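You operate a simulated robot arm through the tools that you are given. There is no shell and no other tool.

The job below is to be done with a simulated two-armed robot. You get a single attempt, and the scene is never put back.

TASK
Load 3 coils into the green-rim tube at the loader and plug it with the green ribbed block.
Fine: the tube stays in its socket; swing the swing arm back aside; spill none. Where these are worked on the way, their far stop is far enough and under half their travel is too little: swing arm.
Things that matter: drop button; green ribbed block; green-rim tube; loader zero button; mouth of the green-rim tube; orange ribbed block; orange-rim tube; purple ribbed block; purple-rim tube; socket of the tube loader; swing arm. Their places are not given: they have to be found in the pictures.

The check looks at the end state, three seconds after you hand in, the way a careful person would. Anything else that was tipped, shoved, dropped, spilled or broken makes it a failure.

THE ROBOT
Two 6-joint arms with two-finger parallel grippers on one trunk that stands fixed in place. Base frame: the origin is at the foot of the trunk, x ahead of it, y to its left, z up. Lengths are in m, angles in rad, forces in N, time in s.
The left shoulder is at [-0.029, 0.177, 0.887], the right one opposite. With the tool pointing down near the work surface each hand reaches from about 0.1 to 0.76 m from the base axis, measured 20 degrees to its own side. Payload 1.57 kg a hand.
Tool frame (each hand has its own): the origin (TCP) lies between the finger pads and is the grasp point; the fingertips stand 0.03 m ahead of it; z points along the fingers, y is the line along which they close. Largest opening 0.08 m; finger width 0.017, thickness 0.012; the body of the gripper, 0.04 by 0.082 m, starts 0.08 m behind the TCP.
Orientation is told as [roll, pitch, yaw] about the base's x, y, z axes, in that order, counted from this pose: with the fingers straight down and closing along the base's y, the tool's x points along the base's -x, its y along +y and its z along -z.

THE INTERFACE
- The arms move only by the tool move_arm. It takes "left_deltas", "right_deltas" or both (then of equal length, played together; a hand with none holds still); each is a list of rows, each an object of numbers (a shift or turn left out is 0, a gripper value left out holds the last): "dx", "dy", "dz": the shift along the base's x, y, z in mm; "rx", "ry", "rz": the turn, a rotation vector about the base's x, y, z in rad; "grip": the gripper command, from -1 (fully open) to 1 (shut), values between in proportion. In form: [{"dx": .., "dy": .., "dz": .., "rx": .., "ry": .., "rz": .., "grip": ..}, ...]. A call has 1 to 20 rows; each row shifts and turns the commanded pose from where the row before left it. Rows are played at 5 a second. More than 0.05 m and 0.15 rad between two rows, or a gripper value outside its range, and nothing of the call is played. Where a pose cannot be reached the arm comes as near as it can. A force on the tool above 90 N (or 10 N above the force at the start of the call, whichever is more), or a blocked arm, ends the call early, and 0.2 s more pass. The fingers move at their own pace (about 0.072 m/s each) and stop on an object; they squeeze with about 34 N. The grip force told is the motor's: it shows also when the fingers shut on nothing. Time passes only in rows, and 0.2 s behind the last, so rows that do not move let the fingers close. The reply holds the time, the measured pose of the TCP, the force on the tool along the base axes, the opening and the grip force, in the units named above and with some noise, with the torque about the TCP (base axes, N m) and any sound that the robot's microphone picked up, and new pictures: "pictures" is both (left out), scene, wrist or none (wrist: the cameras of the hands that moved).
- Cameras (640 x 400 px; columns grow to the right, rows downward): "scene" is now at [0.0332, -0.0327, 1.6209]; the picture's right is [-0.39, -0.92, 0.00], its down [-0.61, 0.25, -0.75] and it looks along [0.70, -0.29, -0.66] (base axes); focal length 318 px, centre (320, 200). "left" rides on the left gripper at [0.072, 0.007, -0.122] in its tool frame; the picture's right is [-0.09, 1.00, 0.00], its down [-0.84, -0.08, -0.54] and it looks along [-0.54, -0.05, 0.84] (tool axes); focal length 238 px, centre (320, 200). "right" rides on the right gripper at [0.072, -0.007, -0.122] in its tool frame; the picture's right is [0.09, 1.00, 0.00], its down [-0.84, 0.08, -0.54] and it looks along [-0.54, 0.05, 0.84] (tool axes); focal length 238 px, centre (320, 200).
- lift_body(by): moves the trunk up (or, below 0, down) by that many m; the arms and the scene camera ride with it, the base frame stays. It gives what a move gives, with no picture.
- pan_tilt(pan, tilt): turns the head with the scene camera to pan (to the left, within 2.496 rad either way) and tilt (down, from -0.506 to 1.204), counted from straight ahead of the robot (the tilt from the chest, where the trunk bows). It gives what a move gives, and a new picture of the scene camera.
- measure_at(camera, pixels): for up to 12 pixels [column, row] of the newest picture of that camera ("zoom" is the newest enlarged one), the place [x, y, z] in the base frame of the surface seen there, good to about 0.003 m. The clock stands still meanwhile.
- close_up(camera, box): a new picture of the part [left, top, right, bottom] of that camera's present view, enlarged. The clock stands still meanwhile.
- close_job(): hands the job in; it is judged then, once.

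Unless the task says otherwise, let go and move clear before handing in.

The tools are called after ">>>" by a JSON object that holds its "method" and its "body". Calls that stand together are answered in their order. move_arm: Moves the arms, as the interface text tells. Its arguments: {"type":"object","properties":{"left_deltas":{"type":"array"},"right_deltas":{"type":"array"},"pictures":{"type":"string","enum":["both","scene","wrist","none"]}},"required":[]} The other tools are called the same way: lift_body (by) moves the trunk up or down; pan_tilt (pan, tilt) turns the head that bears the scene camera; measure_at (camera, pixels) gives the place of the surface under pixels of a picture; close_up (camera, box) takes an enlarged picture of a part of a camera's view; close_job () hands the job in.

At the start:

```text
time: 0.0
left_ee_pos: [0.2857, 0.0093, 1.4264]
left_tool_rot: [-0.002, 0.001, 0.0]
left_ft_force: [-0.2, -0.2, 0.1]
left_ft_torque: [0.0, 0.01, 0.0]
left_width: 0.0799
left_grasp_force: 0.2
right_ee_pos: [0.2512, -0.3289, 1.4259]
right_tool_rot: [-0.003, 0.0, 0.0]
right_ft_force: [-1.0, -0.5, -1.4]
right_ft_torque: [0.01, 0.04, 0.06]
right_width: 0.0801
right_grasp_force: 0.1
trunk travel left (down, up): [-0.328, 0.0]
head pan, tilt (commanded): [-0.396, 0.716]
```

scene: 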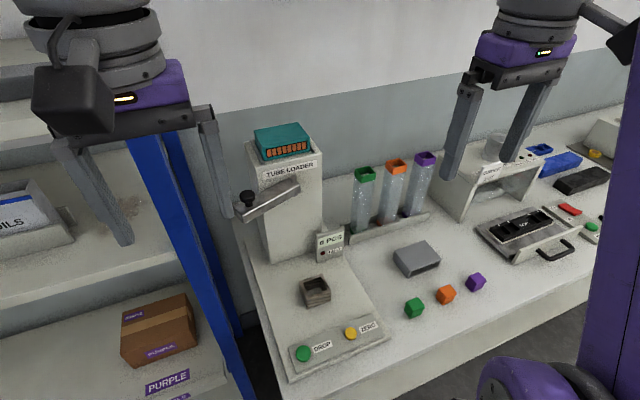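
right: 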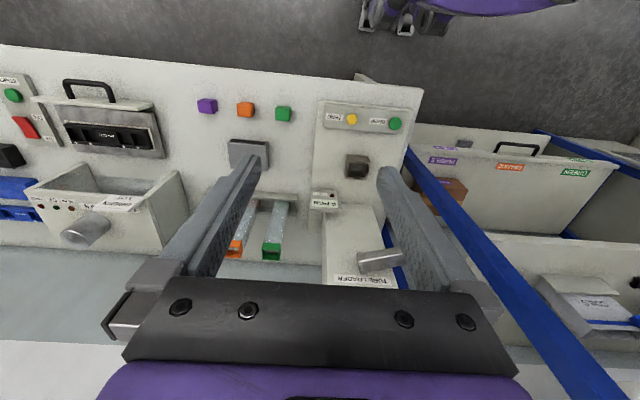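
left: 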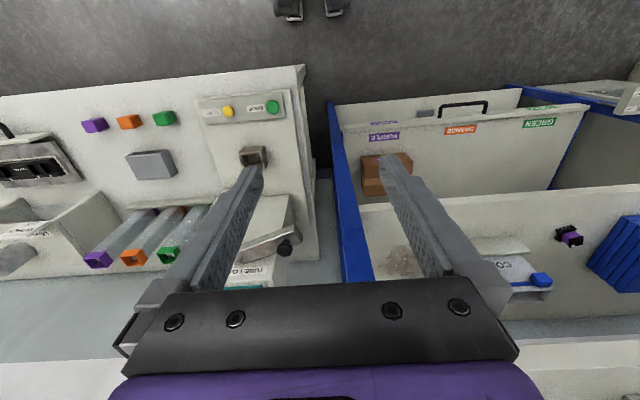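

The scene picture shows the tube loader at about (290,190) with the swing arm at (270,200), a socket at (315,290), the green-rim tube at (363,200), blocks at (415,308), and the drop/zero buttons at (303,353)/(351,332). I'll look closer before moving.

>>> {"method": "close_up", "body": {"camera": "scene", "box": [220, 110, 460, 260]}}

>>> {"method": "close_up", "body": {"camera": "scene", "box": [240, 240, 500, 400]}}

>>> {"method": "measure_at", "body": {"camera": "scene", "pixels": [[303, 353], [351, 332], [315, 283], [315, 300], [363, 172], [361, 205], [415, 305], [447, 291], [476, 279], [249, 198], [285, 195], [326, 252]]}}

```text
2.67 times, centred on (340, 185) of scene
```

zoom: 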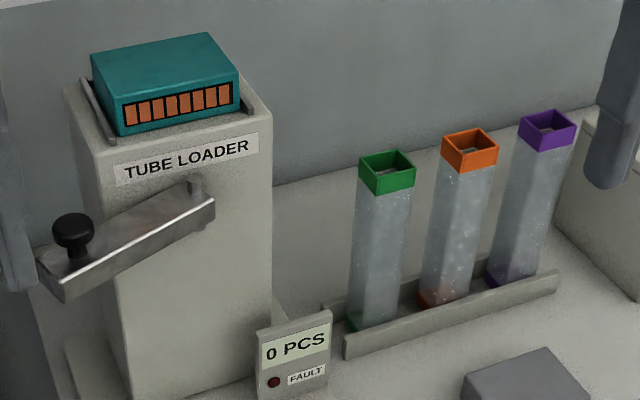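

```text
2.46 times, centred on (370, 320) of scene
```

zoom: 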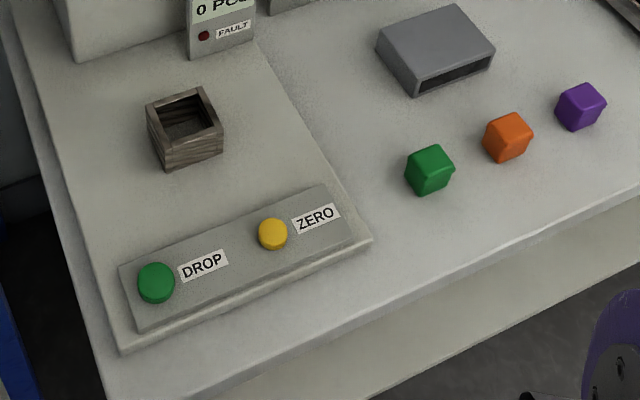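

```text
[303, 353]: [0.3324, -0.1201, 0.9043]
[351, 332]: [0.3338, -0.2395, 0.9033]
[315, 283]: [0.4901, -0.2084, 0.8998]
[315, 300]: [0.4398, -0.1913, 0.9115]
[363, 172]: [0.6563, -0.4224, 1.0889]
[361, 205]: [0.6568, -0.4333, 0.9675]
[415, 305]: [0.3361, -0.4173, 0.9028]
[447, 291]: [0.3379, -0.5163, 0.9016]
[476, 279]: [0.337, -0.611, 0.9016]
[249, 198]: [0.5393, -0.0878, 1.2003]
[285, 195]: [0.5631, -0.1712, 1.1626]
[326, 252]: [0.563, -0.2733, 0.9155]
```

The close-ups show the loader counter at 0 PCS with a FAULT lamp, a square wooden socket, and the swing arm with a black knob hanging aside. I'll measure the socket, block and buttons in this enlarged picture.

>>> {"method": "measure_at", "body": {"camera": "zoom", "pixels": [[147, 107], [203, 88], [222, 125], [163, 145], [183, 120], [408, 152], [437, 146], [454, 163], [420, 176], [420, 190], [156, 276], [272, 229]]}}

>>> {"method": "close_up", "body": {"camera": "scene", "box": [230, 150, 310, 240]}}

```text
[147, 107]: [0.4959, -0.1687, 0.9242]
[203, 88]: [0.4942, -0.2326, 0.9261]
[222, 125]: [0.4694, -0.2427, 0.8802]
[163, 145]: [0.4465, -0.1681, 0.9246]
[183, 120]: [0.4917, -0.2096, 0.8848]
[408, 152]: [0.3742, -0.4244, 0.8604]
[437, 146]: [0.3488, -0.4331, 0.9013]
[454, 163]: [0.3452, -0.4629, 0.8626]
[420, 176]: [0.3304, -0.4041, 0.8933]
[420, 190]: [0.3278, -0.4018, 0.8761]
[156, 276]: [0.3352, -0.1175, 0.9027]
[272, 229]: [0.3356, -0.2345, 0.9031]
```

```text
4.44 times, centred on (270, 195) of scene
```

zoom: 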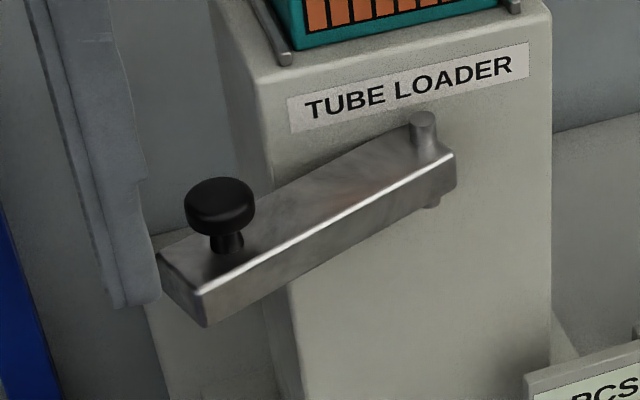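

The swing arm pivots at the pin near zoom (423,130), with the knob at (218,195). I'll measure its parts.

>>> {"method": "measure_at", "body": {"camera": "zoom", "pixels": [[423, 117], [218, 190], [218, 215], [205, 290], [205, 315], [165, 258], [450, 155], [445, 190], [330, 190], [430, 203], [300, 250], [228, 243]]}}

>>> {"method": "close_up", "body": {"camera": "scene", "box": [330, 140, 450, 260]}}

```text
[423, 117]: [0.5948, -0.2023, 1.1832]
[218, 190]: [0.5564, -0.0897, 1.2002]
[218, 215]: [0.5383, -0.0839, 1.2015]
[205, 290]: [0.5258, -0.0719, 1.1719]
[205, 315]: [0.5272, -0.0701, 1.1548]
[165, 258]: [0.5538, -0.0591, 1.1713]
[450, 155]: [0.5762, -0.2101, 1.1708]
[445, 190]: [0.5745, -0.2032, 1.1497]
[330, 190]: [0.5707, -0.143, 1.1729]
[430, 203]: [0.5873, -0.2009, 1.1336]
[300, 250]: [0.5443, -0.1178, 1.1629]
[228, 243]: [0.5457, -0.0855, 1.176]
```

```text
3.33 times, centred on (390, 200) of scene
```

zoom: 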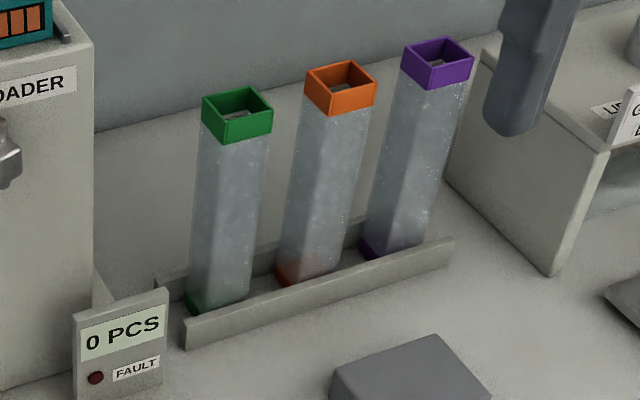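

The green tube stands in a rail rack next to the orange and purple tubes. I'll measure its rim corners, body, and the rack.

>>> {"method": "measure_at", "body": {"camera": "zoom", "pixels": [[204, 98], [248, 89], [271, 108], [224, 120], [223, 135], [222, 143], [215, 200], [250, 200], [205, 290], [190, 322], [189, 345], [200, 305]]}}

>>> {"method": "pan_tilt", "body": {"pan": -0.6, "tilt": 0.716}}

```text
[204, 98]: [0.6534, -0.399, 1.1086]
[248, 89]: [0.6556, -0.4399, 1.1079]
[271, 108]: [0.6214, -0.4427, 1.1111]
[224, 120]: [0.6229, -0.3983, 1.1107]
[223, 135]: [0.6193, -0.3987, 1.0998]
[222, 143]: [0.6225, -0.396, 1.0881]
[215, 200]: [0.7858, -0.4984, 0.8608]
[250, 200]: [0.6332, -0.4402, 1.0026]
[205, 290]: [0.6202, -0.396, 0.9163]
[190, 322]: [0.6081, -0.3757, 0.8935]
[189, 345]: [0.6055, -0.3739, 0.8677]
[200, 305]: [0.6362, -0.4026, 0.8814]
```

```text
time: 0.7
left_ee_pos: [0.2857, 0.0097, 1.426]
left_tool_rot: [0.0, 0.0, 0.0]
left_ft_force: [0.8, -0.8, 0.1]
left_ft_torque: [0.0, 0.04, 0.01]
left_width: 0.0801
left_grasp_force: 0.2
right_ee_pos: [0.2509, -0.3288, 1.4252]
right_tool_rot: [-0.003, -0.001, -0.001]
right_ft_force: [-0.4, -0.1, 0.7]
right_ft_torque: [0.0, 0.01, 0.02]
right_width: 0.0797
right_grasp_force: 0.0
trunk travel left (down, up): [-0.328, 0.0]
head pan, tilt (commanded): [-0.6, 0.716]
```

scene: 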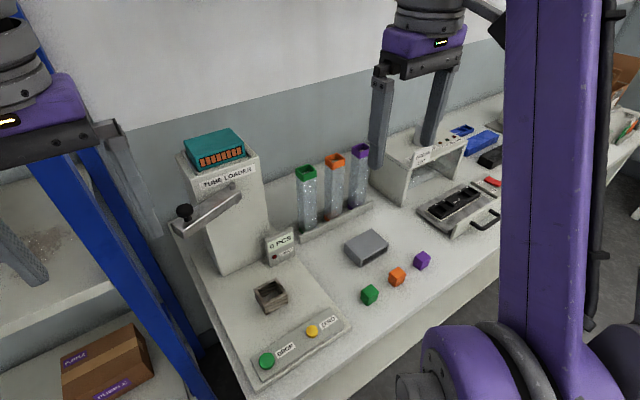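

The tube's green rim spans about x 0.62–0.656, y −0.398…−0.443, top z≈1.11. I'll move the right hand forward above the tube to check reach and see it from the wrist.

>>> {"method": "move_arm", "body": {"right_deltas": [{"dx": 40, "dy": -9}, {"dx": 40, "dy": -9}, {"dx": 40, "dy": -9}, {"dx": 40, "dy": -9}, {"dx": 40, "dy": -9}, {"dx": 40, "dy": -9}, {"dx": 40, "dy": -9}, {"dx": 30, "dy": -9}, {"dx": 0, "dy": 0}]}}

```text
time: 2.7
left_ee_pos: [0.2854, 0.0103, 1.4254]
left_tool_rot: [0.0, 0.001, -0.002]
left_ft_force: [0.0, 0.4, -0.4]
left_ft_torque: [0.01, 0.01, -0.01]
left_width: 0.08
left_grasp_force: 0.1
right_ee_pos: [0.4878, -0.3699, 1.3096]
right_tool_rot: [-0.001, -0.001, 0.0]
right_ft_force: [-0.8, 0.7, 0.0]
right_ft_torque: [-0.02, 0.0, -0.04]
right_width: 0.0797
right_grasp_force: 0.1
right hand out of reach, approached as far as the arm can: row 2, 3, 4, 5, 6, 7, 8
trunk travel left (down, up): [-0.328, 0.0]
head pan, tilt (commanded): [-0.6, 0.716]
```

scene: 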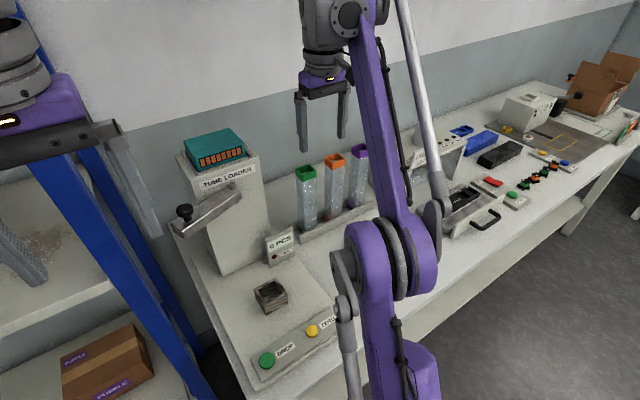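
right: 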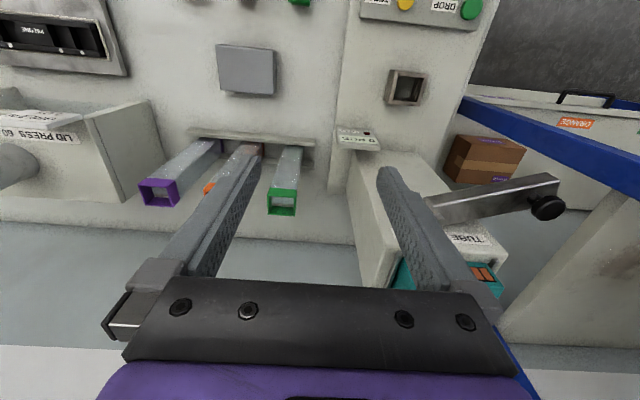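

The right hand stopped at (0.488,−0.370,1.31), as straight-down reach is limited up high; the green tube shows at (282,200) in the wrist view. I'll pitch the hand forward while lowering, so I can take the tube from the front by its sides.

>>> {"method": "move_arm", "body": {"right_deltas": [{"dz": -30, "ry": -0.15}, {"dz": -30, "ry": -0.15}, {"dz": -30, "ry": -0.15}, {"dz": -30, "ry": -0.15}, {"dz": -30, "ry": -0.15}, {"dz": 0}]}}

```text
time: 4.1
left_ee_pos: [0.2865, 0.0106, 1.4249]
left_tool_rot: [0.0, -0.001, -0.001]
left_ft_force: [0.4, 0.1, 0.2]
left_ft_torque: [0.03, 0.02, 0.0]
left_width: 0.08
left_grasp_force: 0.0
right_ee_pos: [0.4908, -0.3714, 1.1593]
right_tool_rot: [-0.003, -0.752, 0.001]
right_ft_force: [0.4, 0.1, 0.2]
right_ft_torque: [0.03, 0.02, 0.02]
right_width: 0.0801
right_grasp_force: 0.1
trunk travel left (down, up): [-0.328, 0.0]
head pan, tilt (commanded): [-0.6, 0.716]
```

scene: 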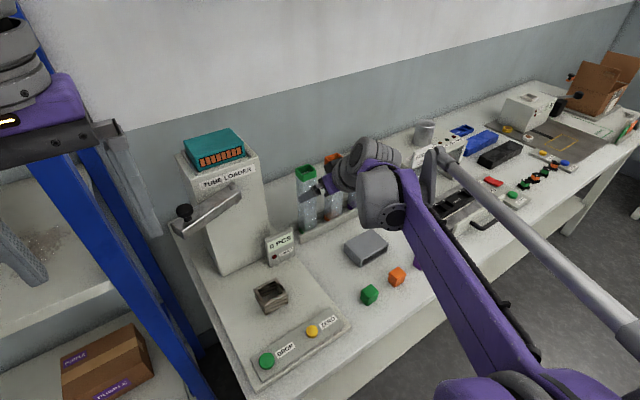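
right: 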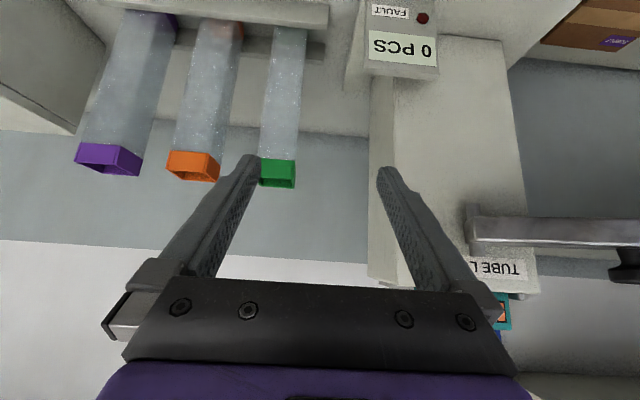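

The hand now is pitched 0.75 forward at (0.491,−0.371,1.159); the green tube is at (280,170) in the upside-down wrist view. I'll measure the tube and rack from here.

>>> {"method": "measure_at", "body": {"camera": "right", "pixels": [[261, 183], [294, 183], [278, 175], [278, 160], [280, 120], [285, 60], [290, 32], [200, 175], [178, 160], [218, 160], [265, 120], [300, 100]]}}

>>> {"method": "close_up", "body": {"camera": "right", "box": [200, 0, 360, 200]}}

```text
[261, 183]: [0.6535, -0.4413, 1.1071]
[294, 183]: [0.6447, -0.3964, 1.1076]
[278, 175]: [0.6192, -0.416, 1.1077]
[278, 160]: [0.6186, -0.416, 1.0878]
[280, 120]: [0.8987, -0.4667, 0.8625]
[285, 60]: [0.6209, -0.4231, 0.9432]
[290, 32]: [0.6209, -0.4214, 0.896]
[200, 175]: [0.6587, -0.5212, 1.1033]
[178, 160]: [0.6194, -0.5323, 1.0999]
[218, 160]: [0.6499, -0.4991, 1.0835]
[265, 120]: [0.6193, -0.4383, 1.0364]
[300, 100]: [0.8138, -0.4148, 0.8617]
```

```text
2.00 times, centred on (280, 100) of right
```

zoom: 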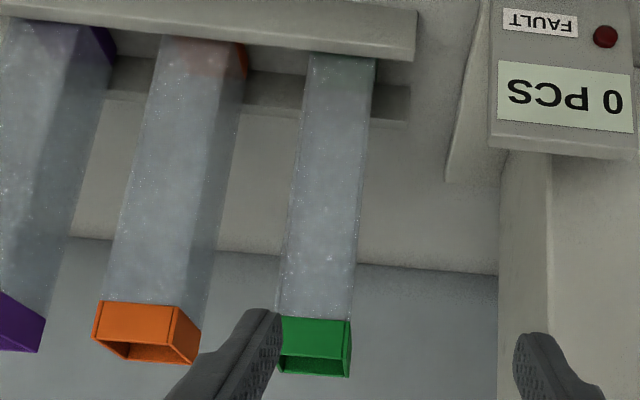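

The green tube's centre is about (0.640,−0.4195), with 57 mm free toward the orange tube, so the open fingers will fit. I'll go to a pre-grasp point back along the finger line.

>>> {"method": "move_arm", "body": {"right_deltas": [{"dx": 17, "dy": -16, "dz": -10, "grip": -1}, {"dx": 17, "dy": -16, "dz": -10}, {"dx": 17, "dy": -16, "dz": -11}, {"dx": 16, "dy": 0, "dz": -10}, {}]}}

```text
time: 5.3
left_ee_pos: [0.2862, 0.0108, 1.4254]
left_tool_rot: [0.0, 0.0, 0.001]
left_ft_force: [-0.9, -0.8, -0.5]
left_ft_torque: [-0.02, -0.05, 0.01]
left_width: 0.0799
left_grasp_force: 0.1
right_ee_pos: [0.5583, -0.4208, 1.1178]
right_tool_rot: [-0.002, -0.751, -0.001]
right_ft_force: [0.0, -0.4, -0.2]
right_ft_torque: [-0.01, -0.03, -0.01]
right_width: 0.0801
right_grasp_force: 0.1
trunk travel left (down, up): [-0.328, 0.0]
head pan, tilt (commanded): [-0.6, 0.716]
```

scene: 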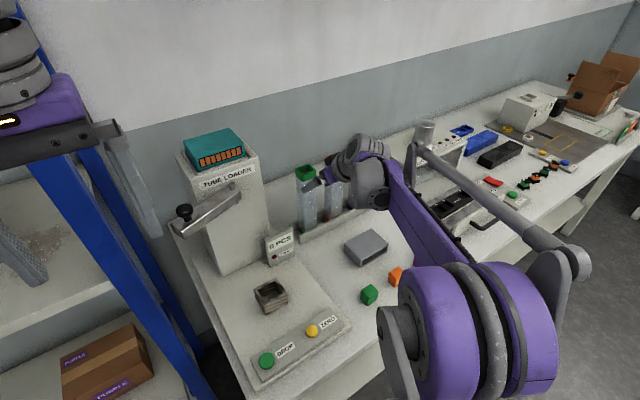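
right: 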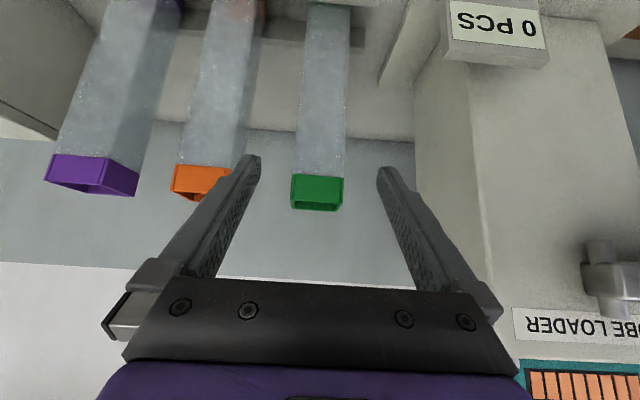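

The green rim sits at (317,190), centred between the fingertips at (253,160) and (385,170), and the finger next to the orange tube stays about 25 mm off it. I'll advance along the finger line.

>>> {"method": "move_arm", "body": {"right_deltas": [{"dx": 16.4, "dz": -17.6, "dy": 0.3}, {"dx": 16.4, "dz": -17.6, "dy": 0.3}, {"dx": 16.4, "dz": -17.6, "dy": 0.3}, {"dx": 16.4, "dz": -17.6}, {}], "pictures": "wrist"}}

```text
time: 6.5
left_ee_pos: [0.2864, 0.0102, 1.4256]
left_tool_rot: [0.0, -0.001, -0.001]
left_ft_force: [-0.1, -0.3, -0.2]
left_ft_torque: [0.02, 0.0, -0.02]
left_width: 0.0803
left_grasp_force: 0.1
right_ee_pos: [0.6214, -0.4214, 1.0488]
right_tool_rot: [-0.002, -0.751, 0.0]
right_ft_force: [-0.3, -0.2, -0.6]
right_ft_torque: [0.0, 0.0, 0.0]
right_width: 0.08
right_grasp_force: 0.0
trunk travel left (down, up): [-0.328, 0.0]
head pan, tilt (commanded): [-0.6, 0.716]
```

right: 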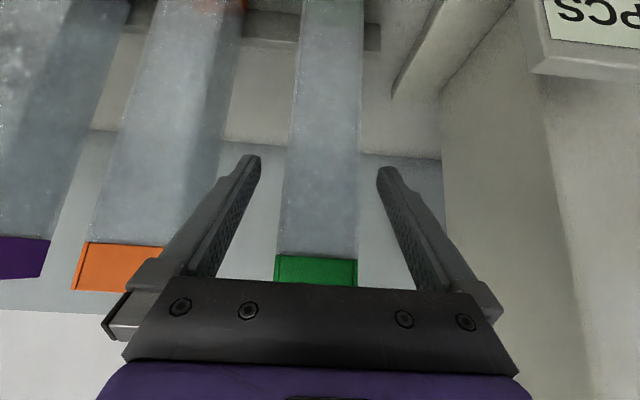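

The tube lies centred between the fingers at (320,200). I'll go the last 17 mm and close on it.

>>> {"method": "move_arm", "body": {"right_deltas": [{"dx": 8.5, "dz": -9, "dy": 0.7}, {"dx": 8.5, "dz": -9, "dy": 0.7}, {}, {"grip": -0.3}, {"grip": 0.0}, {"grip": 0.3}, {"grip": 1}, {"grip": 1}, {"grip": 1}], "pictures": "wrist"}}

```text
time: 8.5
left_ee_pos: [0.2874, 0.0099, 1.4245]
left_tool_rot: [0.001, 0.002, 0.0]
left_ft_force: [0.3, -0.5, -0.4]
left_ft_torque: [-0.01, -0.02, 0.03]
left_width: 0.0801
left_grasp_force: 0.0
right_ee_pos: [0.6389, -0.4193, 1.0294]
right_tool_rot: [0.0, -0.749, -0.001]
right_ft_force: [1.6, 0.5, 0.7]
right_ft_torque: [0.01, -0.06, -0.05]
right_width: 0.0457
right_grasp_force: 34.8
trunk travel left (down, up): [-0.328, 0.0]
head pan, tilt (commanded): [-0.6, 0.716]
```

right: 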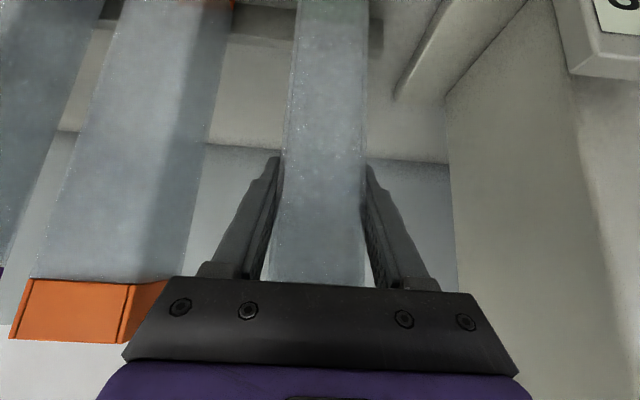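

The tube is held at a width of 45.7 mm with 35 N. I'll lift it straight up out of the rack, and take a close look at the socket meanwhile.

>>> {"method": "move_arm", "body": {"right_deltas": [{"dz": 15}, {"dz": 25}, {"dz": 25}, {"dz": 25}, {"dz": 10}, {}]}}

>>> {"method": "close_up", "body": {"camera": "scene", "box": [230, 265, 310, 325]}}

```text
time: 9.9
left_ee_pos: [0.286, 0.0094, 1.4258]
left_tool_rot: [0.001, -0.002, 0.001]
left_ft_force: [-0.1, -0.7, -0.2]
left_ft_torque: [-0.01, -0.01, -0.05]
left_width: 0.0801
left_grasp_force: 0.1
right_ee_pos: [0.6395, -0.4167, 1.1311]
right_tool_rot: [0.001, -0.749, 0.0]
right_ft_force: [0.5, 0.0, -0.7]
right_ft_torque: [0.02, -0.01, 0.04]
right_width: 0.0452
right_grasp_force: 34.0
trunk travel left (down, up): [-0.328, 0.0]
head pan, tilt (commanded): [-0.6, 0.716]
```

scene: 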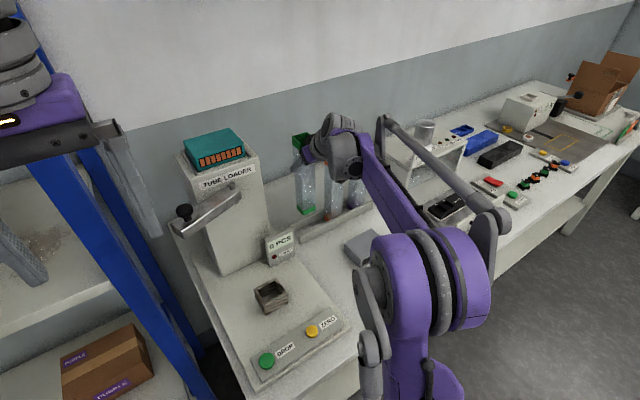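
right: 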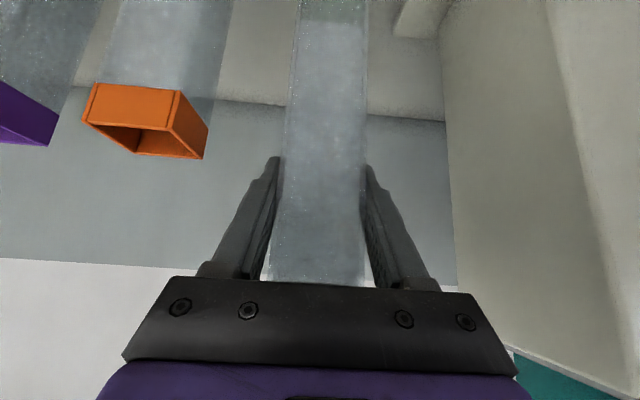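

```text
6.67 times, centred on (270, 295) of scene
```

zoom: 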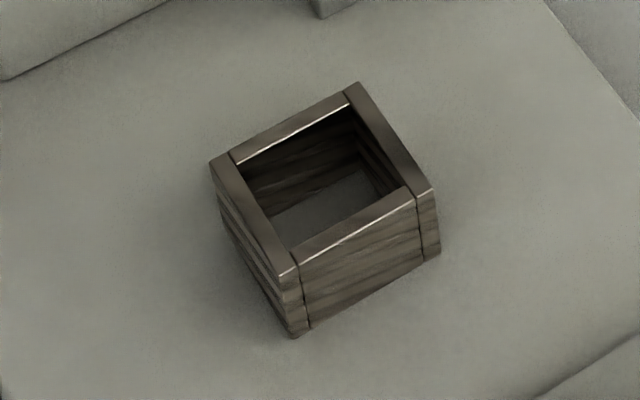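

The socket is well visible: outer top corners near zoom (211,163), (357,84), (434,188), (288,274) and the inner opening within. I'll measure them.

>>> {"method": "measure_at", "body": {"camera": "zoom", "pixels": [[215, 163], [355, 88], [428, 188], [288, 270], [225, 158], [250, 200], [275, 245], [370, 110], [392, 145], [412, 180], [290, 125], [355, 225]]}}

>>> {"method": "measure_at", "body": {"camera": "zoom", "pixels": [[330, 210], [350, 190], [320, 115], [260, 148], [380, 208], [320, 243], [150, 200], [300, 332], [437, 255], [310, 300]]}}

```text
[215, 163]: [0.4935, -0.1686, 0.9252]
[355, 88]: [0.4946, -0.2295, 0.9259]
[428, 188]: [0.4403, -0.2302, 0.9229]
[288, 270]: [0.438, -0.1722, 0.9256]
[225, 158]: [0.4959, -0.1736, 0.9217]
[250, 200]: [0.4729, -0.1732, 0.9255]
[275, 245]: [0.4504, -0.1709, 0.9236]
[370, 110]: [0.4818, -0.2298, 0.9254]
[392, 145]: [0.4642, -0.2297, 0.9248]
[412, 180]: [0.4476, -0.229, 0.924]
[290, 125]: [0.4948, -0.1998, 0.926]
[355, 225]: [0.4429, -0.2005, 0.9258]
```

```text
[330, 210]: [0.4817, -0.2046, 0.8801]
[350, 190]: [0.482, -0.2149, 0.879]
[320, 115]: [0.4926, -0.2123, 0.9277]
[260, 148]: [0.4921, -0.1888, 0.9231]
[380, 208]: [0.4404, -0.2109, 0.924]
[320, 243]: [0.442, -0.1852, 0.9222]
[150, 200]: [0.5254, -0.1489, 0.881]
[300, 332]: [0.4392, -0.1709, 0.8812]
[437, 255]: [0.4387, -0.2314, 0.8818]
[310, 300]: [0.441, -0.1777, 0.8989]
```

The socket's centre is about (0.468,−0.201) with wall tops at 0.925 and floor at 0.88. The x walls measured less certainly, so I'll get a second view of it from the left wrist camera.

>>> {"method": "close_up", "body": {"camera": "left", "box": [214, 130, 294, 180]}}

```text
8.00 times, centred on (254, 155) of left
```

zoom: 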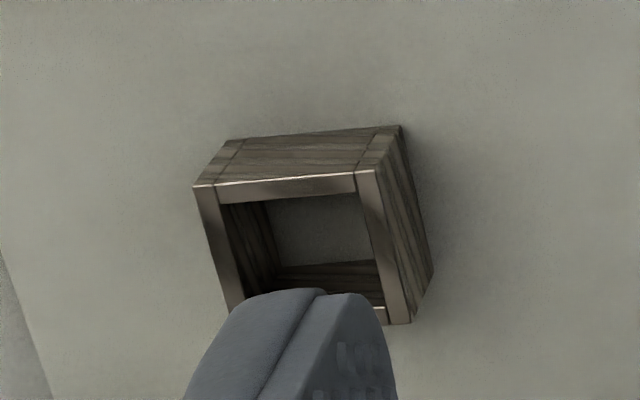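

The left finger hides part of the socket there. I'll retake the scene close-up and sample the front and back walls at more points to average the noise.

>>> {"method": "close_up", "body": {"camera": "scene", "box": [250, 275, 290, 315]}}

```text
10.00 times, centred on (270, 295) of scene
```

zoom: 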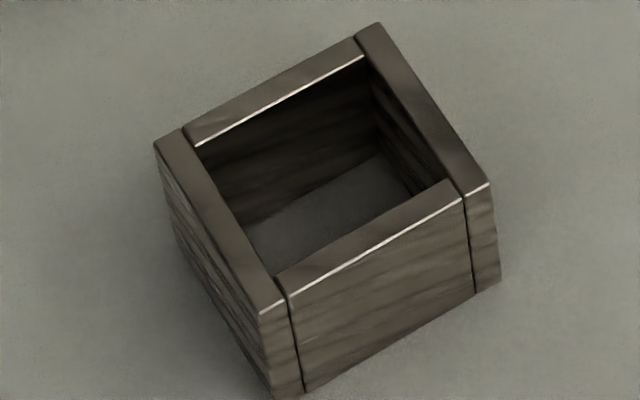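

>>> {"method": "measure_at", "body": {"camera": "zoom", "pixels": [[210, 126], [240, 110], [270, 94], [300, 79], [330, 63], [345, 55], [300, 276], [330, 259], [360, 242], [390, 225], [420, 208], [445, 194]]}}

>>> {"method": "measure_at", "body": {"camera": "zoom", "pixels": [[180, 155], [200, 190], [220, 225], [240, 255], [258, 285], [385, 55], [405, 85], [425, 112], [445, 142], [465, 175], [350, 190], [320, 210]]}}

```text
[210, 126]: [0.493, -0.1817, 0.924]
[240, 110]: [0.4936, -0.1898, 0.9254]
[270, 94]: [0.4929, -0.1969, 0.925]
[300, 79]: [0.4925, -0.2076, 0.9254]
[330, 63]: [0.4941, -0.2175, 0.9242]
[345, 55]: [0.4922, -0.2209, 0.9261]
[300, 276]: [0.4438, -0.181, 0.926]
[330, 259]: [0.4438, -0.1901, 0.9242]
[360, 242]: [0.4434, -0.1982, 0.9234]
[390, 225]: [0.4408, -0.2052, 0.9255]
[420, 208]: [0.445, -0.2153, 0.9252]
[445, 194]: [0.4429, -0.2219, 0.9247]
```

```text
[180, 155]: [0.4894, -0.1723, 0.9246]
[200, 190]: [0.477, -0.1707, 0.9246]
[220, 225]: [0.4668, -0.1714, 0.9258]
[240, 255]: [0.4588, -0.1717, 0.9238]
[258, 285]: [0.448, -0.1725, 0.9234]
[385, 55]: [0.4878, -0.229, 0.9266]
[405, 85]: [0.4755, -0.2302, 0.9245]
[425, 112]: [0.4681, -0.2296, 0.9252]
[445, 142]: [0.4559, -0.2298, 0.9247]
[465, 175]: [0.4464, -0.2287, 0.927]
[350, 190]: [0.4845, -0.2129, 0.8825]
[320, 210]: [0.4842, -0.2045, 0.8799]
```

The walls' centre lines give x 0.4433/0.4931 and y −0.1717/−0.2295, so the socket centre is (0.468,−0.2006) and the opening may be slightly narrower in x. I'll check the tube's x size on the orange one, whose rim at (150,120) is clear in the wrist view.

>>> {"method": "close_up", "body": {"camera": "right", "box": [70, 60, 230, 180]}}

>>> {"method": "close_up", "body": {"camera": "scene", "box": [280, 120, 360, 220]}}

```text
3.33 times, centred on (150, 120) of right
```

zoom: 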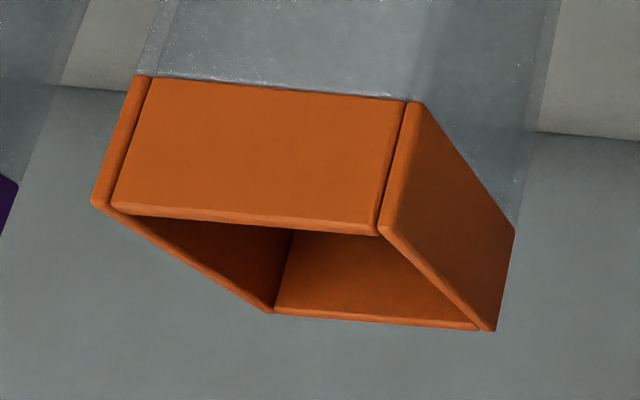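

```text
4.00 times, centred on (320, 170) of scene
```

zoom: 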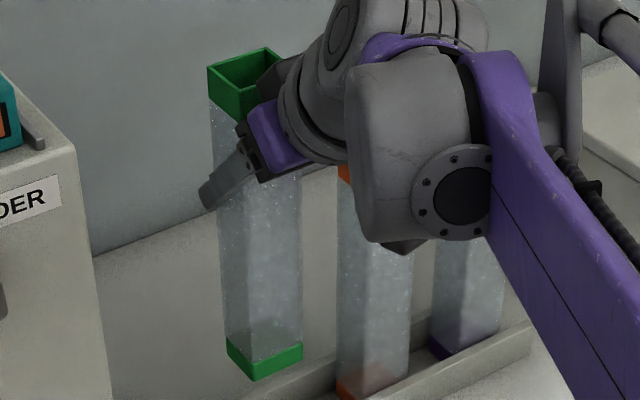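

The held tube hangs upright with its green foot at zoom (262,362). I'll measure its rim and foot corners.

>>> {"method": "measure_at", "body": {"camera": "zoom", "pixels": [[210, 68], [262, 51], [241, 90], [284, 57], [229, 338], [229, 348], [254, 362], [254, 377], [301, 346], [301, 359], [225, 300], [278, 360]]}}

>>> {"method": "close_up", "body": {"camera": "right", "box": [70, 60, 230, 180]}}

>>> {"method": "measure_at", "body": {"camera": "zoom", "pixels": [[120, 208], [375, 230], [390, 225], [488, 325], [275, 308], [480, 326], [400, 110], [510, 235], [100, 200], [250, 220], [380, 320], [145, 80]]}}

```text
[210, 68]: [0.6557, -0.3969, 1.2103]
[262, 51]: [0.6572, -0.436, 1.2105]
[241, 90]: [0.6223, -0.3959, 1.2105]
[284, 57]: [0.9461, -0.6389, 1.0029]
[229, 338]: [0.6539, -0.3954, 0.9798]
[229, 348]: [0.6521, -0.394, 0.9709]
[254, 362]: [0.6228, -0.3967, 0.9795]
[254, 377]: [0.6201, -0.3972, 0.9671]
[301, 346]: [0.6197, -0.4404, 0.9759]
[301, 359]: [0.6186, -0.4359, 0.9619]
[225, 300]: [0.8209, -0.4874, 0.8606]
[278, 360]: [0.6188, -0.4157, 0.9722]
```

```text
3.33 times, centred on (150, 120) of right
```

zoom: 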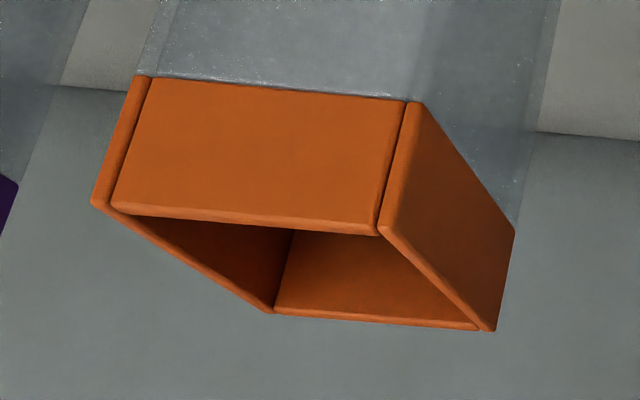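

```text
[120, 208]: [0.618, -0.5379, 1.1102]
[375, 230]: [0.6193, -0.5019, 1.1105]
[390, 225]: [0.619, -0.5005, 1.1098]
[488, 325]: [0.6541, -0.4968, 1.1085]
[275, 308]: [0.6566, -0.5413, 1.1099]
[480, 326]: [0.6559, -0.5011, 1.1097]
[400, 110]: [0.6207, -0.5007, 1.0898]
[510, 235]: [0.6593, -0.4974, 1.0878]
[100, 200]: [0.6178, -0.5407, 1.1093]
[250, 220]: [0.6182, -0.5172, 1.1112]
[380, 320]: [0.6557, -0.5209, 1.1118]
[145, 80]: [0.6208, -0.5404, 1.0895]
```

The tube is about 39.5 mm (x) × 45 mm (y), and the socket opening roughly 44 × 50 mm, so it keeps its present heading; the foot is at z≈0.962, above the 0.925 socket walls. I'll carry the tube back in x and then across in y to above the socket.

>>> {"method": "move_arm", "body": {"right_deltas": [{"dx": -20}, {"dx": -35}, {"dx": -35}, {"dx": -35}, {"dx": -30}, {"dx": -15}, {"dy": 20}, {"dy": 35}, {"dy": 35}, {"dy": 35}, {"dy": 35}, {"dy": 35}, {"dy": 21}, {}]}}

```text
time: 12.9
left_ee_pos: [0.2863, 0.0093, 1.4252]
left_tool_rot: [0.001, -0.001, 0.0]
left_ft_force: [0.0, 0.8, 0.2]
left_ft_torque: [0.0, 0.02, -0.03]
left_width: 0.0801
left_grasp_force: 0.1
right_ee_pos: [0.4703, -0.202, 1.1318]
right_tool_rot: [0.0, -0.75, -0.002]
right_ft_force: [-0.3, -0.4, -1.4]
right_ft_torque: [-0.03, 0.0, 0.0]
right_width: 0.0457
right_grasp_force: 34.0
trunk travel left (down, up): [-0.328, 0.0]
head pan, tilt (commanded): [-0.6, 0.716]
```

scene: 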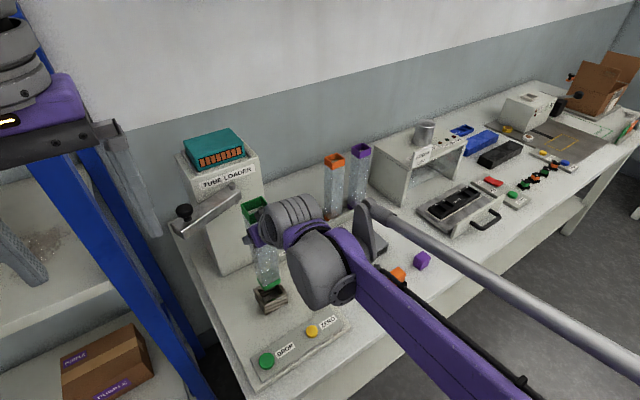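
right: 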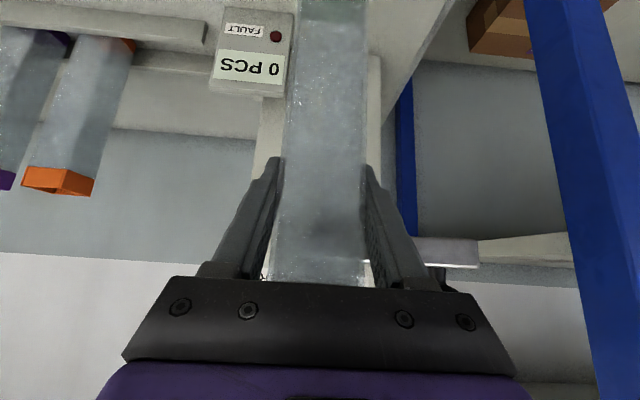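

The tube hangs above the socket at scene (267,280). I'll look closer at foot and socket to fix the alignment.

>>> {"method": "close_up", "body": {"camera": "scene", "box": [235, 235, 305, 320]}}

```text
4.71 times, centred on (270, 278) of scene
```

zoom: 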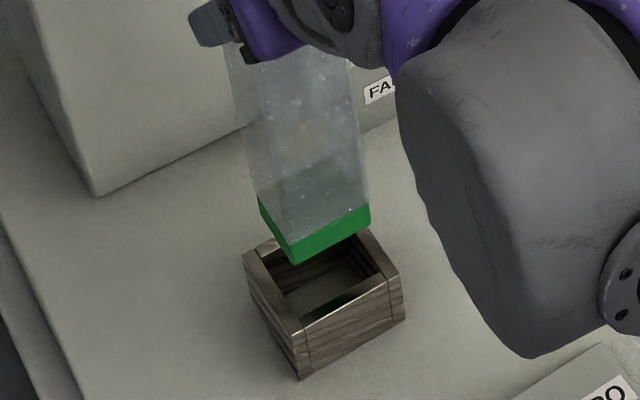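

>>> {"method": "measure_at", "body": {"camera": "zoom", "pixels": [[292, 247], [292, 258], [330, 235], [368, 208], [367, 222], [275, 225], [262, 205], [310, 250], [350, 226], [280, 235], [268, 222], [340, 240]]}}

>>> {"method": "measure_at", "body": {"camera": "zoom", "pixels": [[320, 315], [340, 303], [360, 292], [255, 263], [270, 285], [285, 310], [375, 250], [385, 265], [393, 275], [330, 310], [350, 298], [365, 240]]}}

```text
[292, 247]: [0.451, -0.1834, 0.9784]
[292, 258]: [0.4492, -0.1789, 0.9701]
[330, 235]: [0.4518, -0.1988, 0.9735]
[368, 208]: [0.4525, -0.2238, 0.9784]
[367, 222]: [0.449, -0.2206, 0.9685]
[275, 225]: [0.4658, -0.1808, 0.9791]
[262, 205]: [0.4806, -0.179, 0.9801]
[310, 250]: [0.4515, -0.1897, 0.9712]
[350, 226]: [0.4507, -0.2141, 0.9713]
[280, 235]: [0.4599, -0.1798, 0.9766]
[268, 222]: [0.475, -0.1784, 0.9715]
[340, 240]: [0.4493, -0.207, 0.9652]
```

```text
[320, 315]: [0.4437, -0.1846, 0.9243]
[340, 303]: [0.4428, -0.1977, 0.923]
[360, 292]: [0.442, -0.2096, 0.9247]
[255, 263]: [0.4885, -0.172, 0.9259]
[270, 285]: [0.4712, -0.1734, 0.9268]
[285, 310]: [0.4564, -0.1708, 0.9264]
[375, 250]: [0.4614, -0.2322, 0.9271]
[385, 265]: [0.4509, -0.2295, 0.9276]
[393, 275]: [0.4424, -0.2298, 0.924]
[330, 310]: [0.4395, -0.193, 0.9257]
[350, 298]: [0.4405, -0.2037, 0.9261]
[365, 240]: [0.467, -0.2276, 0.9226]
```

The foot's front face is at x≈0.4507 and its left face at y≈−0.1795, so the tube centre is (0.4704,−0.202), about 2 mm too far in x and 1.4 mm in y. I'll correct this and lower to just above the rim.

>>> {"method": "move_arm", "body": {"right_deltas": [{"dx": -2.1, "dy": 1.4}, {"dz": -15}, {"dz": -12}, {}], "pictures": "scene"}}

>>> {"method": "close_up", "body": {"camera": "scene", "box": [245, 255, 295, 320]}}

```text
time: 13.9
left_ee_pos: [0.2864, 0.0092, 1.4257]
left_tool_rot: [0.0, 0.001, 0.0]
left_ft_force: [-0.6, 0.2, -0.1]
left_ft_torque: [-0.02, 0.0, 0.02]
left_width: 0.0798
left_grasp_force: 0.1
right_ee_pos: [0.4686, -0.1997, 1.1057]
right_tool_rot: [0.0, -0.75, 0.0]
right_ft_force: [-0.4, -0.2, -0.9]
right_ft_torque: [0.01, 0.02, 0.0]
right_width: 0.0455
right_grasp_force: 34.0
trunk travel left (down, up): [-0.328, 0.0]
head pan, tilt (commanded): [-0.6, 0.716]
```

scene: 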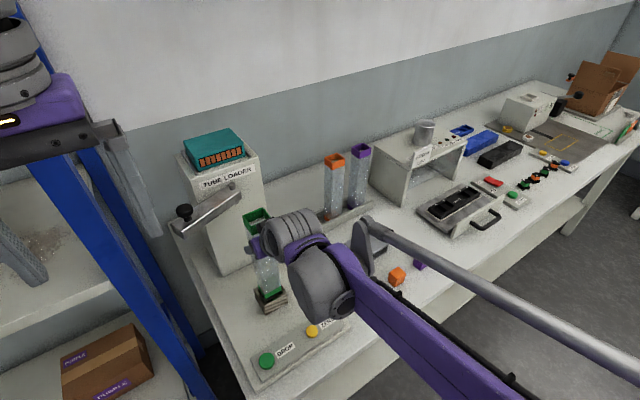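

```text
6.15 times, centred on (270, 288) of scene
```

zoom: 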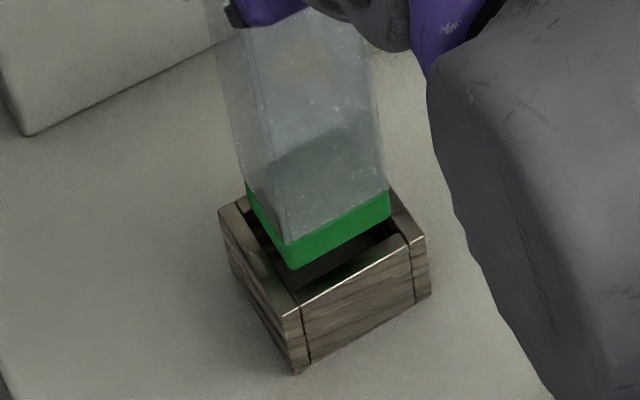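

The foot now hovers about 10 mm above the opening and looks centred in the close-up (320,260). I'll lower it slowly into the socket.

>>> {"method": "move_arm", "body": {"right_deltas": [{"dz": -7}, {"dz": -7}, {"dz": -6}, {"dz": -6}, {}], "pictures": "scene"}}

>>> {"method": "close_up", "body": {"camera": "scene", "box": [245, 255, 295, 320]}}

```text
time: 15.1
left_ee_pos: [0.2873, 0.0098, 1.4258]
left_tool_rot: [-0.001, 0.001, -0.001]
left_ft_force: [0.3, 0.7, 0.8]
left_ft_torque: [-0.05, 0.03, 0.0]
left_width: 0.0801
left_grasp_force: 0.1
right_ee_pos: [0.4671, -0.2019, 1.0771]
right_tool_rot: [0.001, -0.751, 0.0]
right_ft_force: [7.5, -0.3, 0.8]
right_ft_torque: [0.02, -1.0, 0.03]
right_width: 0.0455
right_grasp_force: 34.1
trunk travel left (down, up): [-0.328, 0.0]
head pan, tilt (commanded): [-0.6, 0.716]
```

scene: 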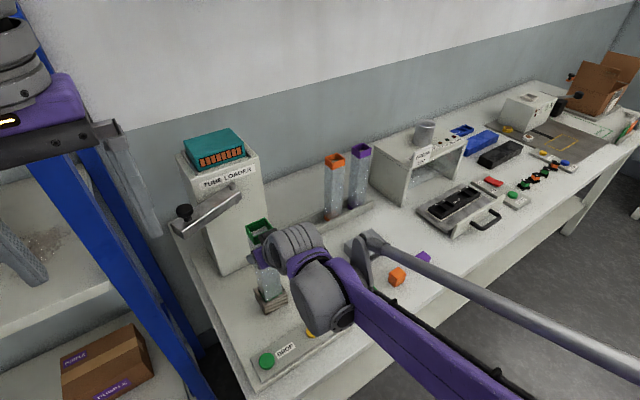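

```text
6.15 times, centred on (270, 288) of scene
```

zoom: 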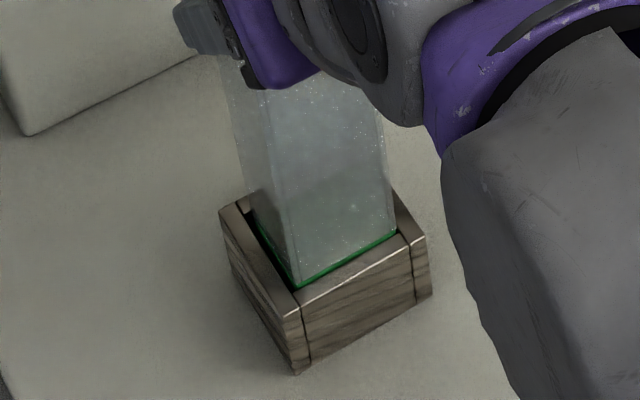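

The foot is 12 mm inside, but a +7.5 N push in x says it rubs the near wall; the close-up shows a wider gap on the left. I'll ease it +x and a bit +y.

>>> {"method": "move_arm", "body": {"right_deltas": [{"dx": 1.5, "dy": 0.8}, {}], "pictures": "none"}}

>>> {"method": "close_up", "body": {"camera": "scene", "box": [245, 255, 295, 320]}}

```text
time: 15.7
left_ee_pos: [0.2854, 0.0095, 1.4254]
left_tool_rot: [0.0, 0.0, 0.001]
left_ft_force: [0.4, -0.1, 0.0]
left_ft_torque: [-0.02, 0.02, 0.03]
left_width: 0.08
left_grasp_force: 0.0
right_ee_pos: [0.467, -0.199, 1.0769]
right_tool_rot: [0.0, -0.749, -0.001]
right_ft_force: [0.9, -0.1, -0.6]
right_ft_torque: [-0.04, -0.17, 0.03]
right_width: 0.0455
right_grasp_force: 33.8
trunk travel left (down, up): [-0.328, 0.0]
head pan, tilt (commanded): [-0.6, 0.716]
```

```text
6.15 times, centred on (270, 288) of scene
```

zoom: 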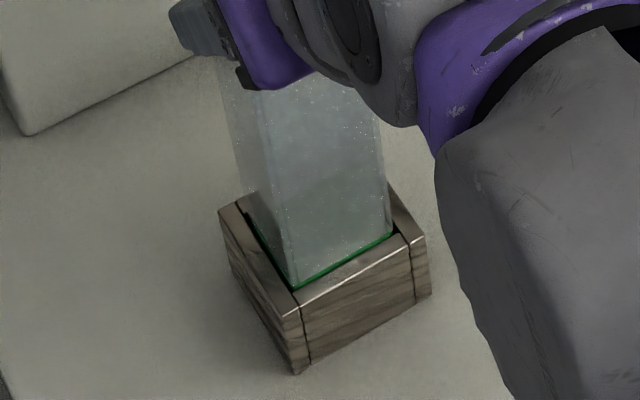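

The x force dropped to 0.9 N. I'll shift another 0.8 mm in x and lower further, watching for the floor.

>>> {"method": "move_arm", "body": {"right_deltas": [{"dx": 0.8}, {"dz": -6}, {"dz": -6}, {"dz": -6}, {}], "pictures": "none"}}

```text
time: 16.9
left_ee_pos: [0.2859, 0.0097, 1.4259]
left_tool_rot: [0.001, -0.001, 0.0]
left_ft_force: [0.2, -0.3, -0.3]
left_ft_torque: [0.02, 0.03, -0.01]
left_width: 0.0799
left_grasp_force: 0.0
right_ee_pos: [0.4698, -0.1986, 1.0601]
right_tool_rot: [-0.001, -0.749, 0.002]
right_ft_force: [-1.8, -0.3, -1.5]
right_ft_torque: [-0.03, 0.34, 0.0]
right_width: 0.0455
right_grasp_force: 33.6
trunk travel left (down, up): [-0.328, 0.0]
head pan, tilt (commanded): [-0.6, 0.716]
```

No notable resistance at z=1.060. I'll keep lowering in small steps until the floor is felt.

>>> {"method": "move_arm", "body": {"right_deltas": [{"dx": -0.5, "dz": -4}, {"dz": -3}, {"dz": -2}, {"dz": -2}, {}], "pictures": "none"}}

```text
time: 18.1
left_ee_pos: [0.2853, 0.0097, 1.4258]
left_tool_rot: [-0.001, -0.002, 0.0]
left_ft_force: [-0.4, 0.0, -1.4]
left_ft_torque: [-0.01, 0.04, 0.02]
left_width: 0.0803
left_grasp_force: 0.0
right_ee_pos: [0.4694, -0.1998, 1.0505]
right_tool_rot: [-0.001, -0.751, -0.001]
right_ft_force: [0.5, -2.1, 15.2]
right_ft_torque: [-0.1, 0.34, 0.01]
right_width: 0.0457
right_grasp_force: 34.2
trunk travel left (down, up): [-0.328, 0.0]
head pan, tilt (commanded): [-0.6, 0.716]
```

The z force rose to 15 N at z=1.0505, so the tube stands on the socket floor. I'll ease off 1.5 mm, open the fingers, and look.

>>> {"method": "move_arm", "body": {"right_deltas": [{"dz": 1.5}, {"grip": 0.1}, {"grip": -0.3}, {"grip": -1}, {"grip": -1}, {}]}}

>>> {"method": "close_up", "body": {"camera": "scene", "box": [235, 190, 305, 320]}}

```text
time: 19.5
left_ee_pos: [0.2858, 0.0096, 1.4256]
left_tool_rot: [-0.001, -0.001, 0.0]
left_ft_force: [-0.3, 0.9, 0.3]
left_ft_torque: [-0.02, 0.02, -0.01]
left_width: 0.0799
left_grasp_force: 0.0
right_ee_pos: [0.4699, -0.1996, 1.0498]
right_tool_rot: [0.001, -0.749, -0.001]
right_ft_force: [-0.7, -0.3, 0.2]
right_ft_torque: [0.04, -0.01, 0.01]
right_width: 0.0801
right_grasp_force: 0.1
trunk travel left (down, up): [-0.328, 0.0]
head pan, tilt (commanded): [-0.6, 0.716]
```

scene: 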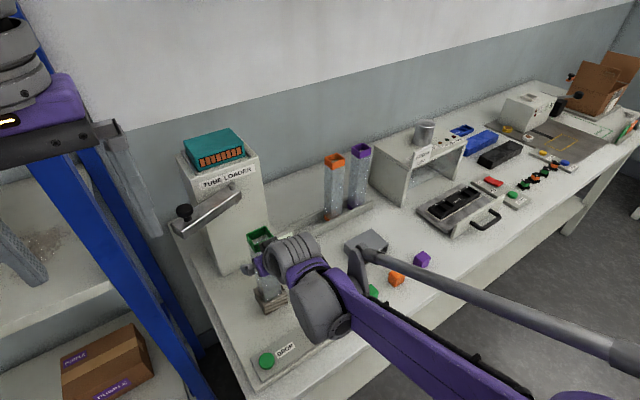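
right: 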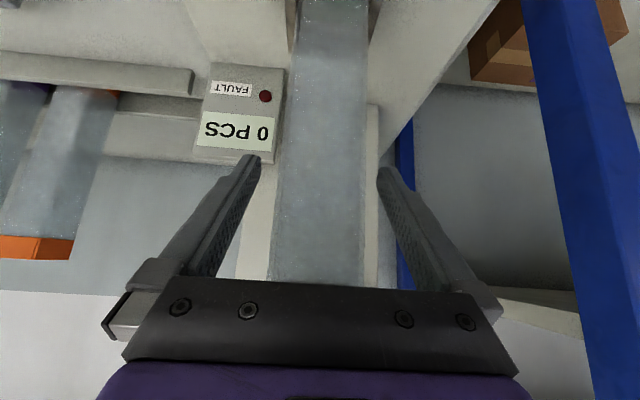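

```text
3.08 times, centred on (270, 255) of scene
```

zoom: 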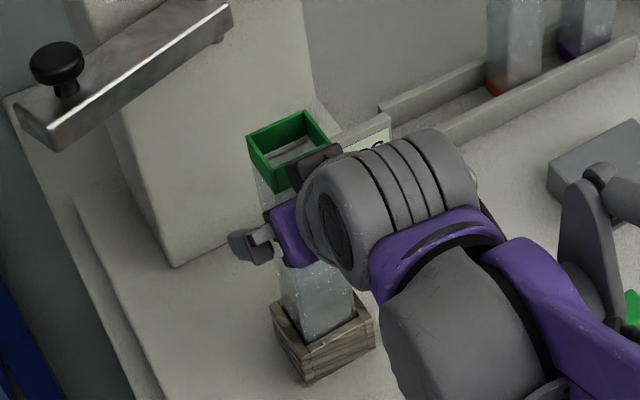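

The tube now stands in the socket, its rim showing at scene (259,235) beneath the open hand. I'll back the hand out along its finger line.

>>> {"method": "move_arm", "body": {"right_deltas": [{"dx": -10, "dz": 10.7}, {"dx": -17, "dz": 18}, {"dx": -20, "dz": 21.5}, {"dx": -25, "dz": 27}, {"dx": -25, "dz": 27}, {"dx": -25, "dz": 27}, {}]}}

>>> {"method": "close_up", "body": {"camera": "scene", "box": [165, 175, 305, 320]}}

```text
time: 21.1
left_ee_pos: [0.2868, 0.0091, 1.4258]
left_tool_rot: [0.001, 0.001, 0.0]
left_ft_force: [0.2, -0.4, 0.1]
left_ft_torque: [0.0, 0.0, -0.01]
left_width: 0.0803
left_grasp_force: 0.1
right_ee_pos: [0.3457, -0.1997, 1.1804]
right_tool_rot: [-0.001, -0.75, 0.0]
right_ft_force: [0.7, 0.3, 0.0]
right_ft_torque: [0.01, 0.0, 0.02]
right_width: 0.0799
right_grasp_force: 0.1
trunk travel left (down, up): [-0.328, 0.0]
head pan, tilt (commanded): [-0.6, 0.716]
```

scene: 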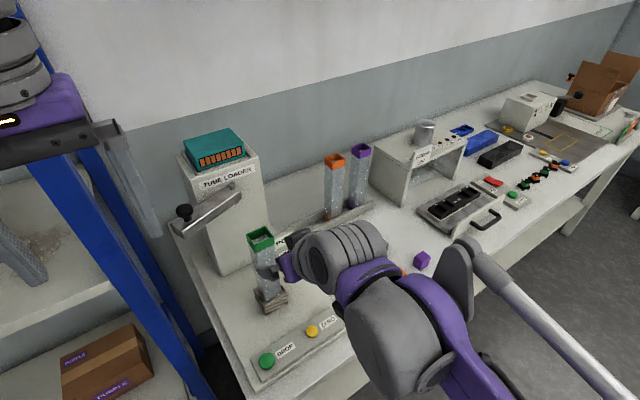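
right: 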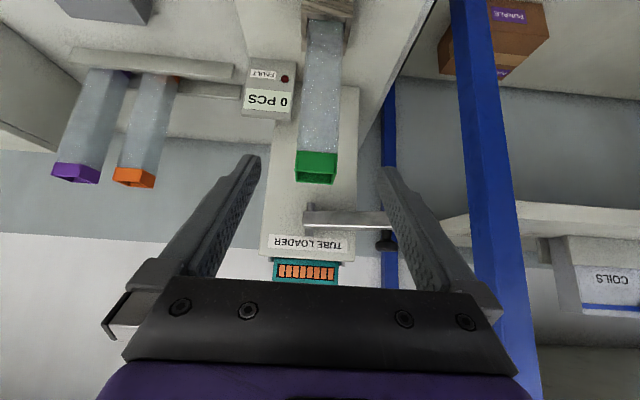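

```text
2.76 times, centred on (235, 248) of scene
```

zoom: 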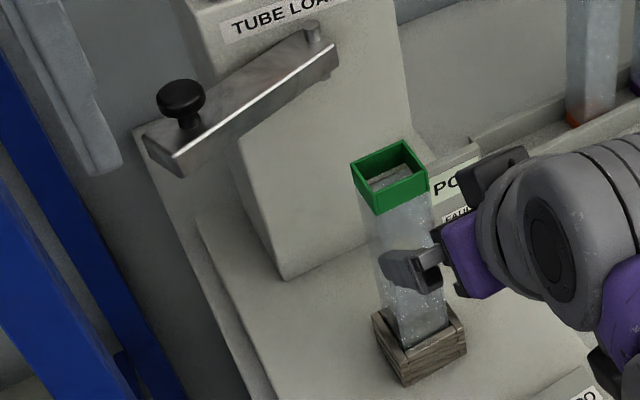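

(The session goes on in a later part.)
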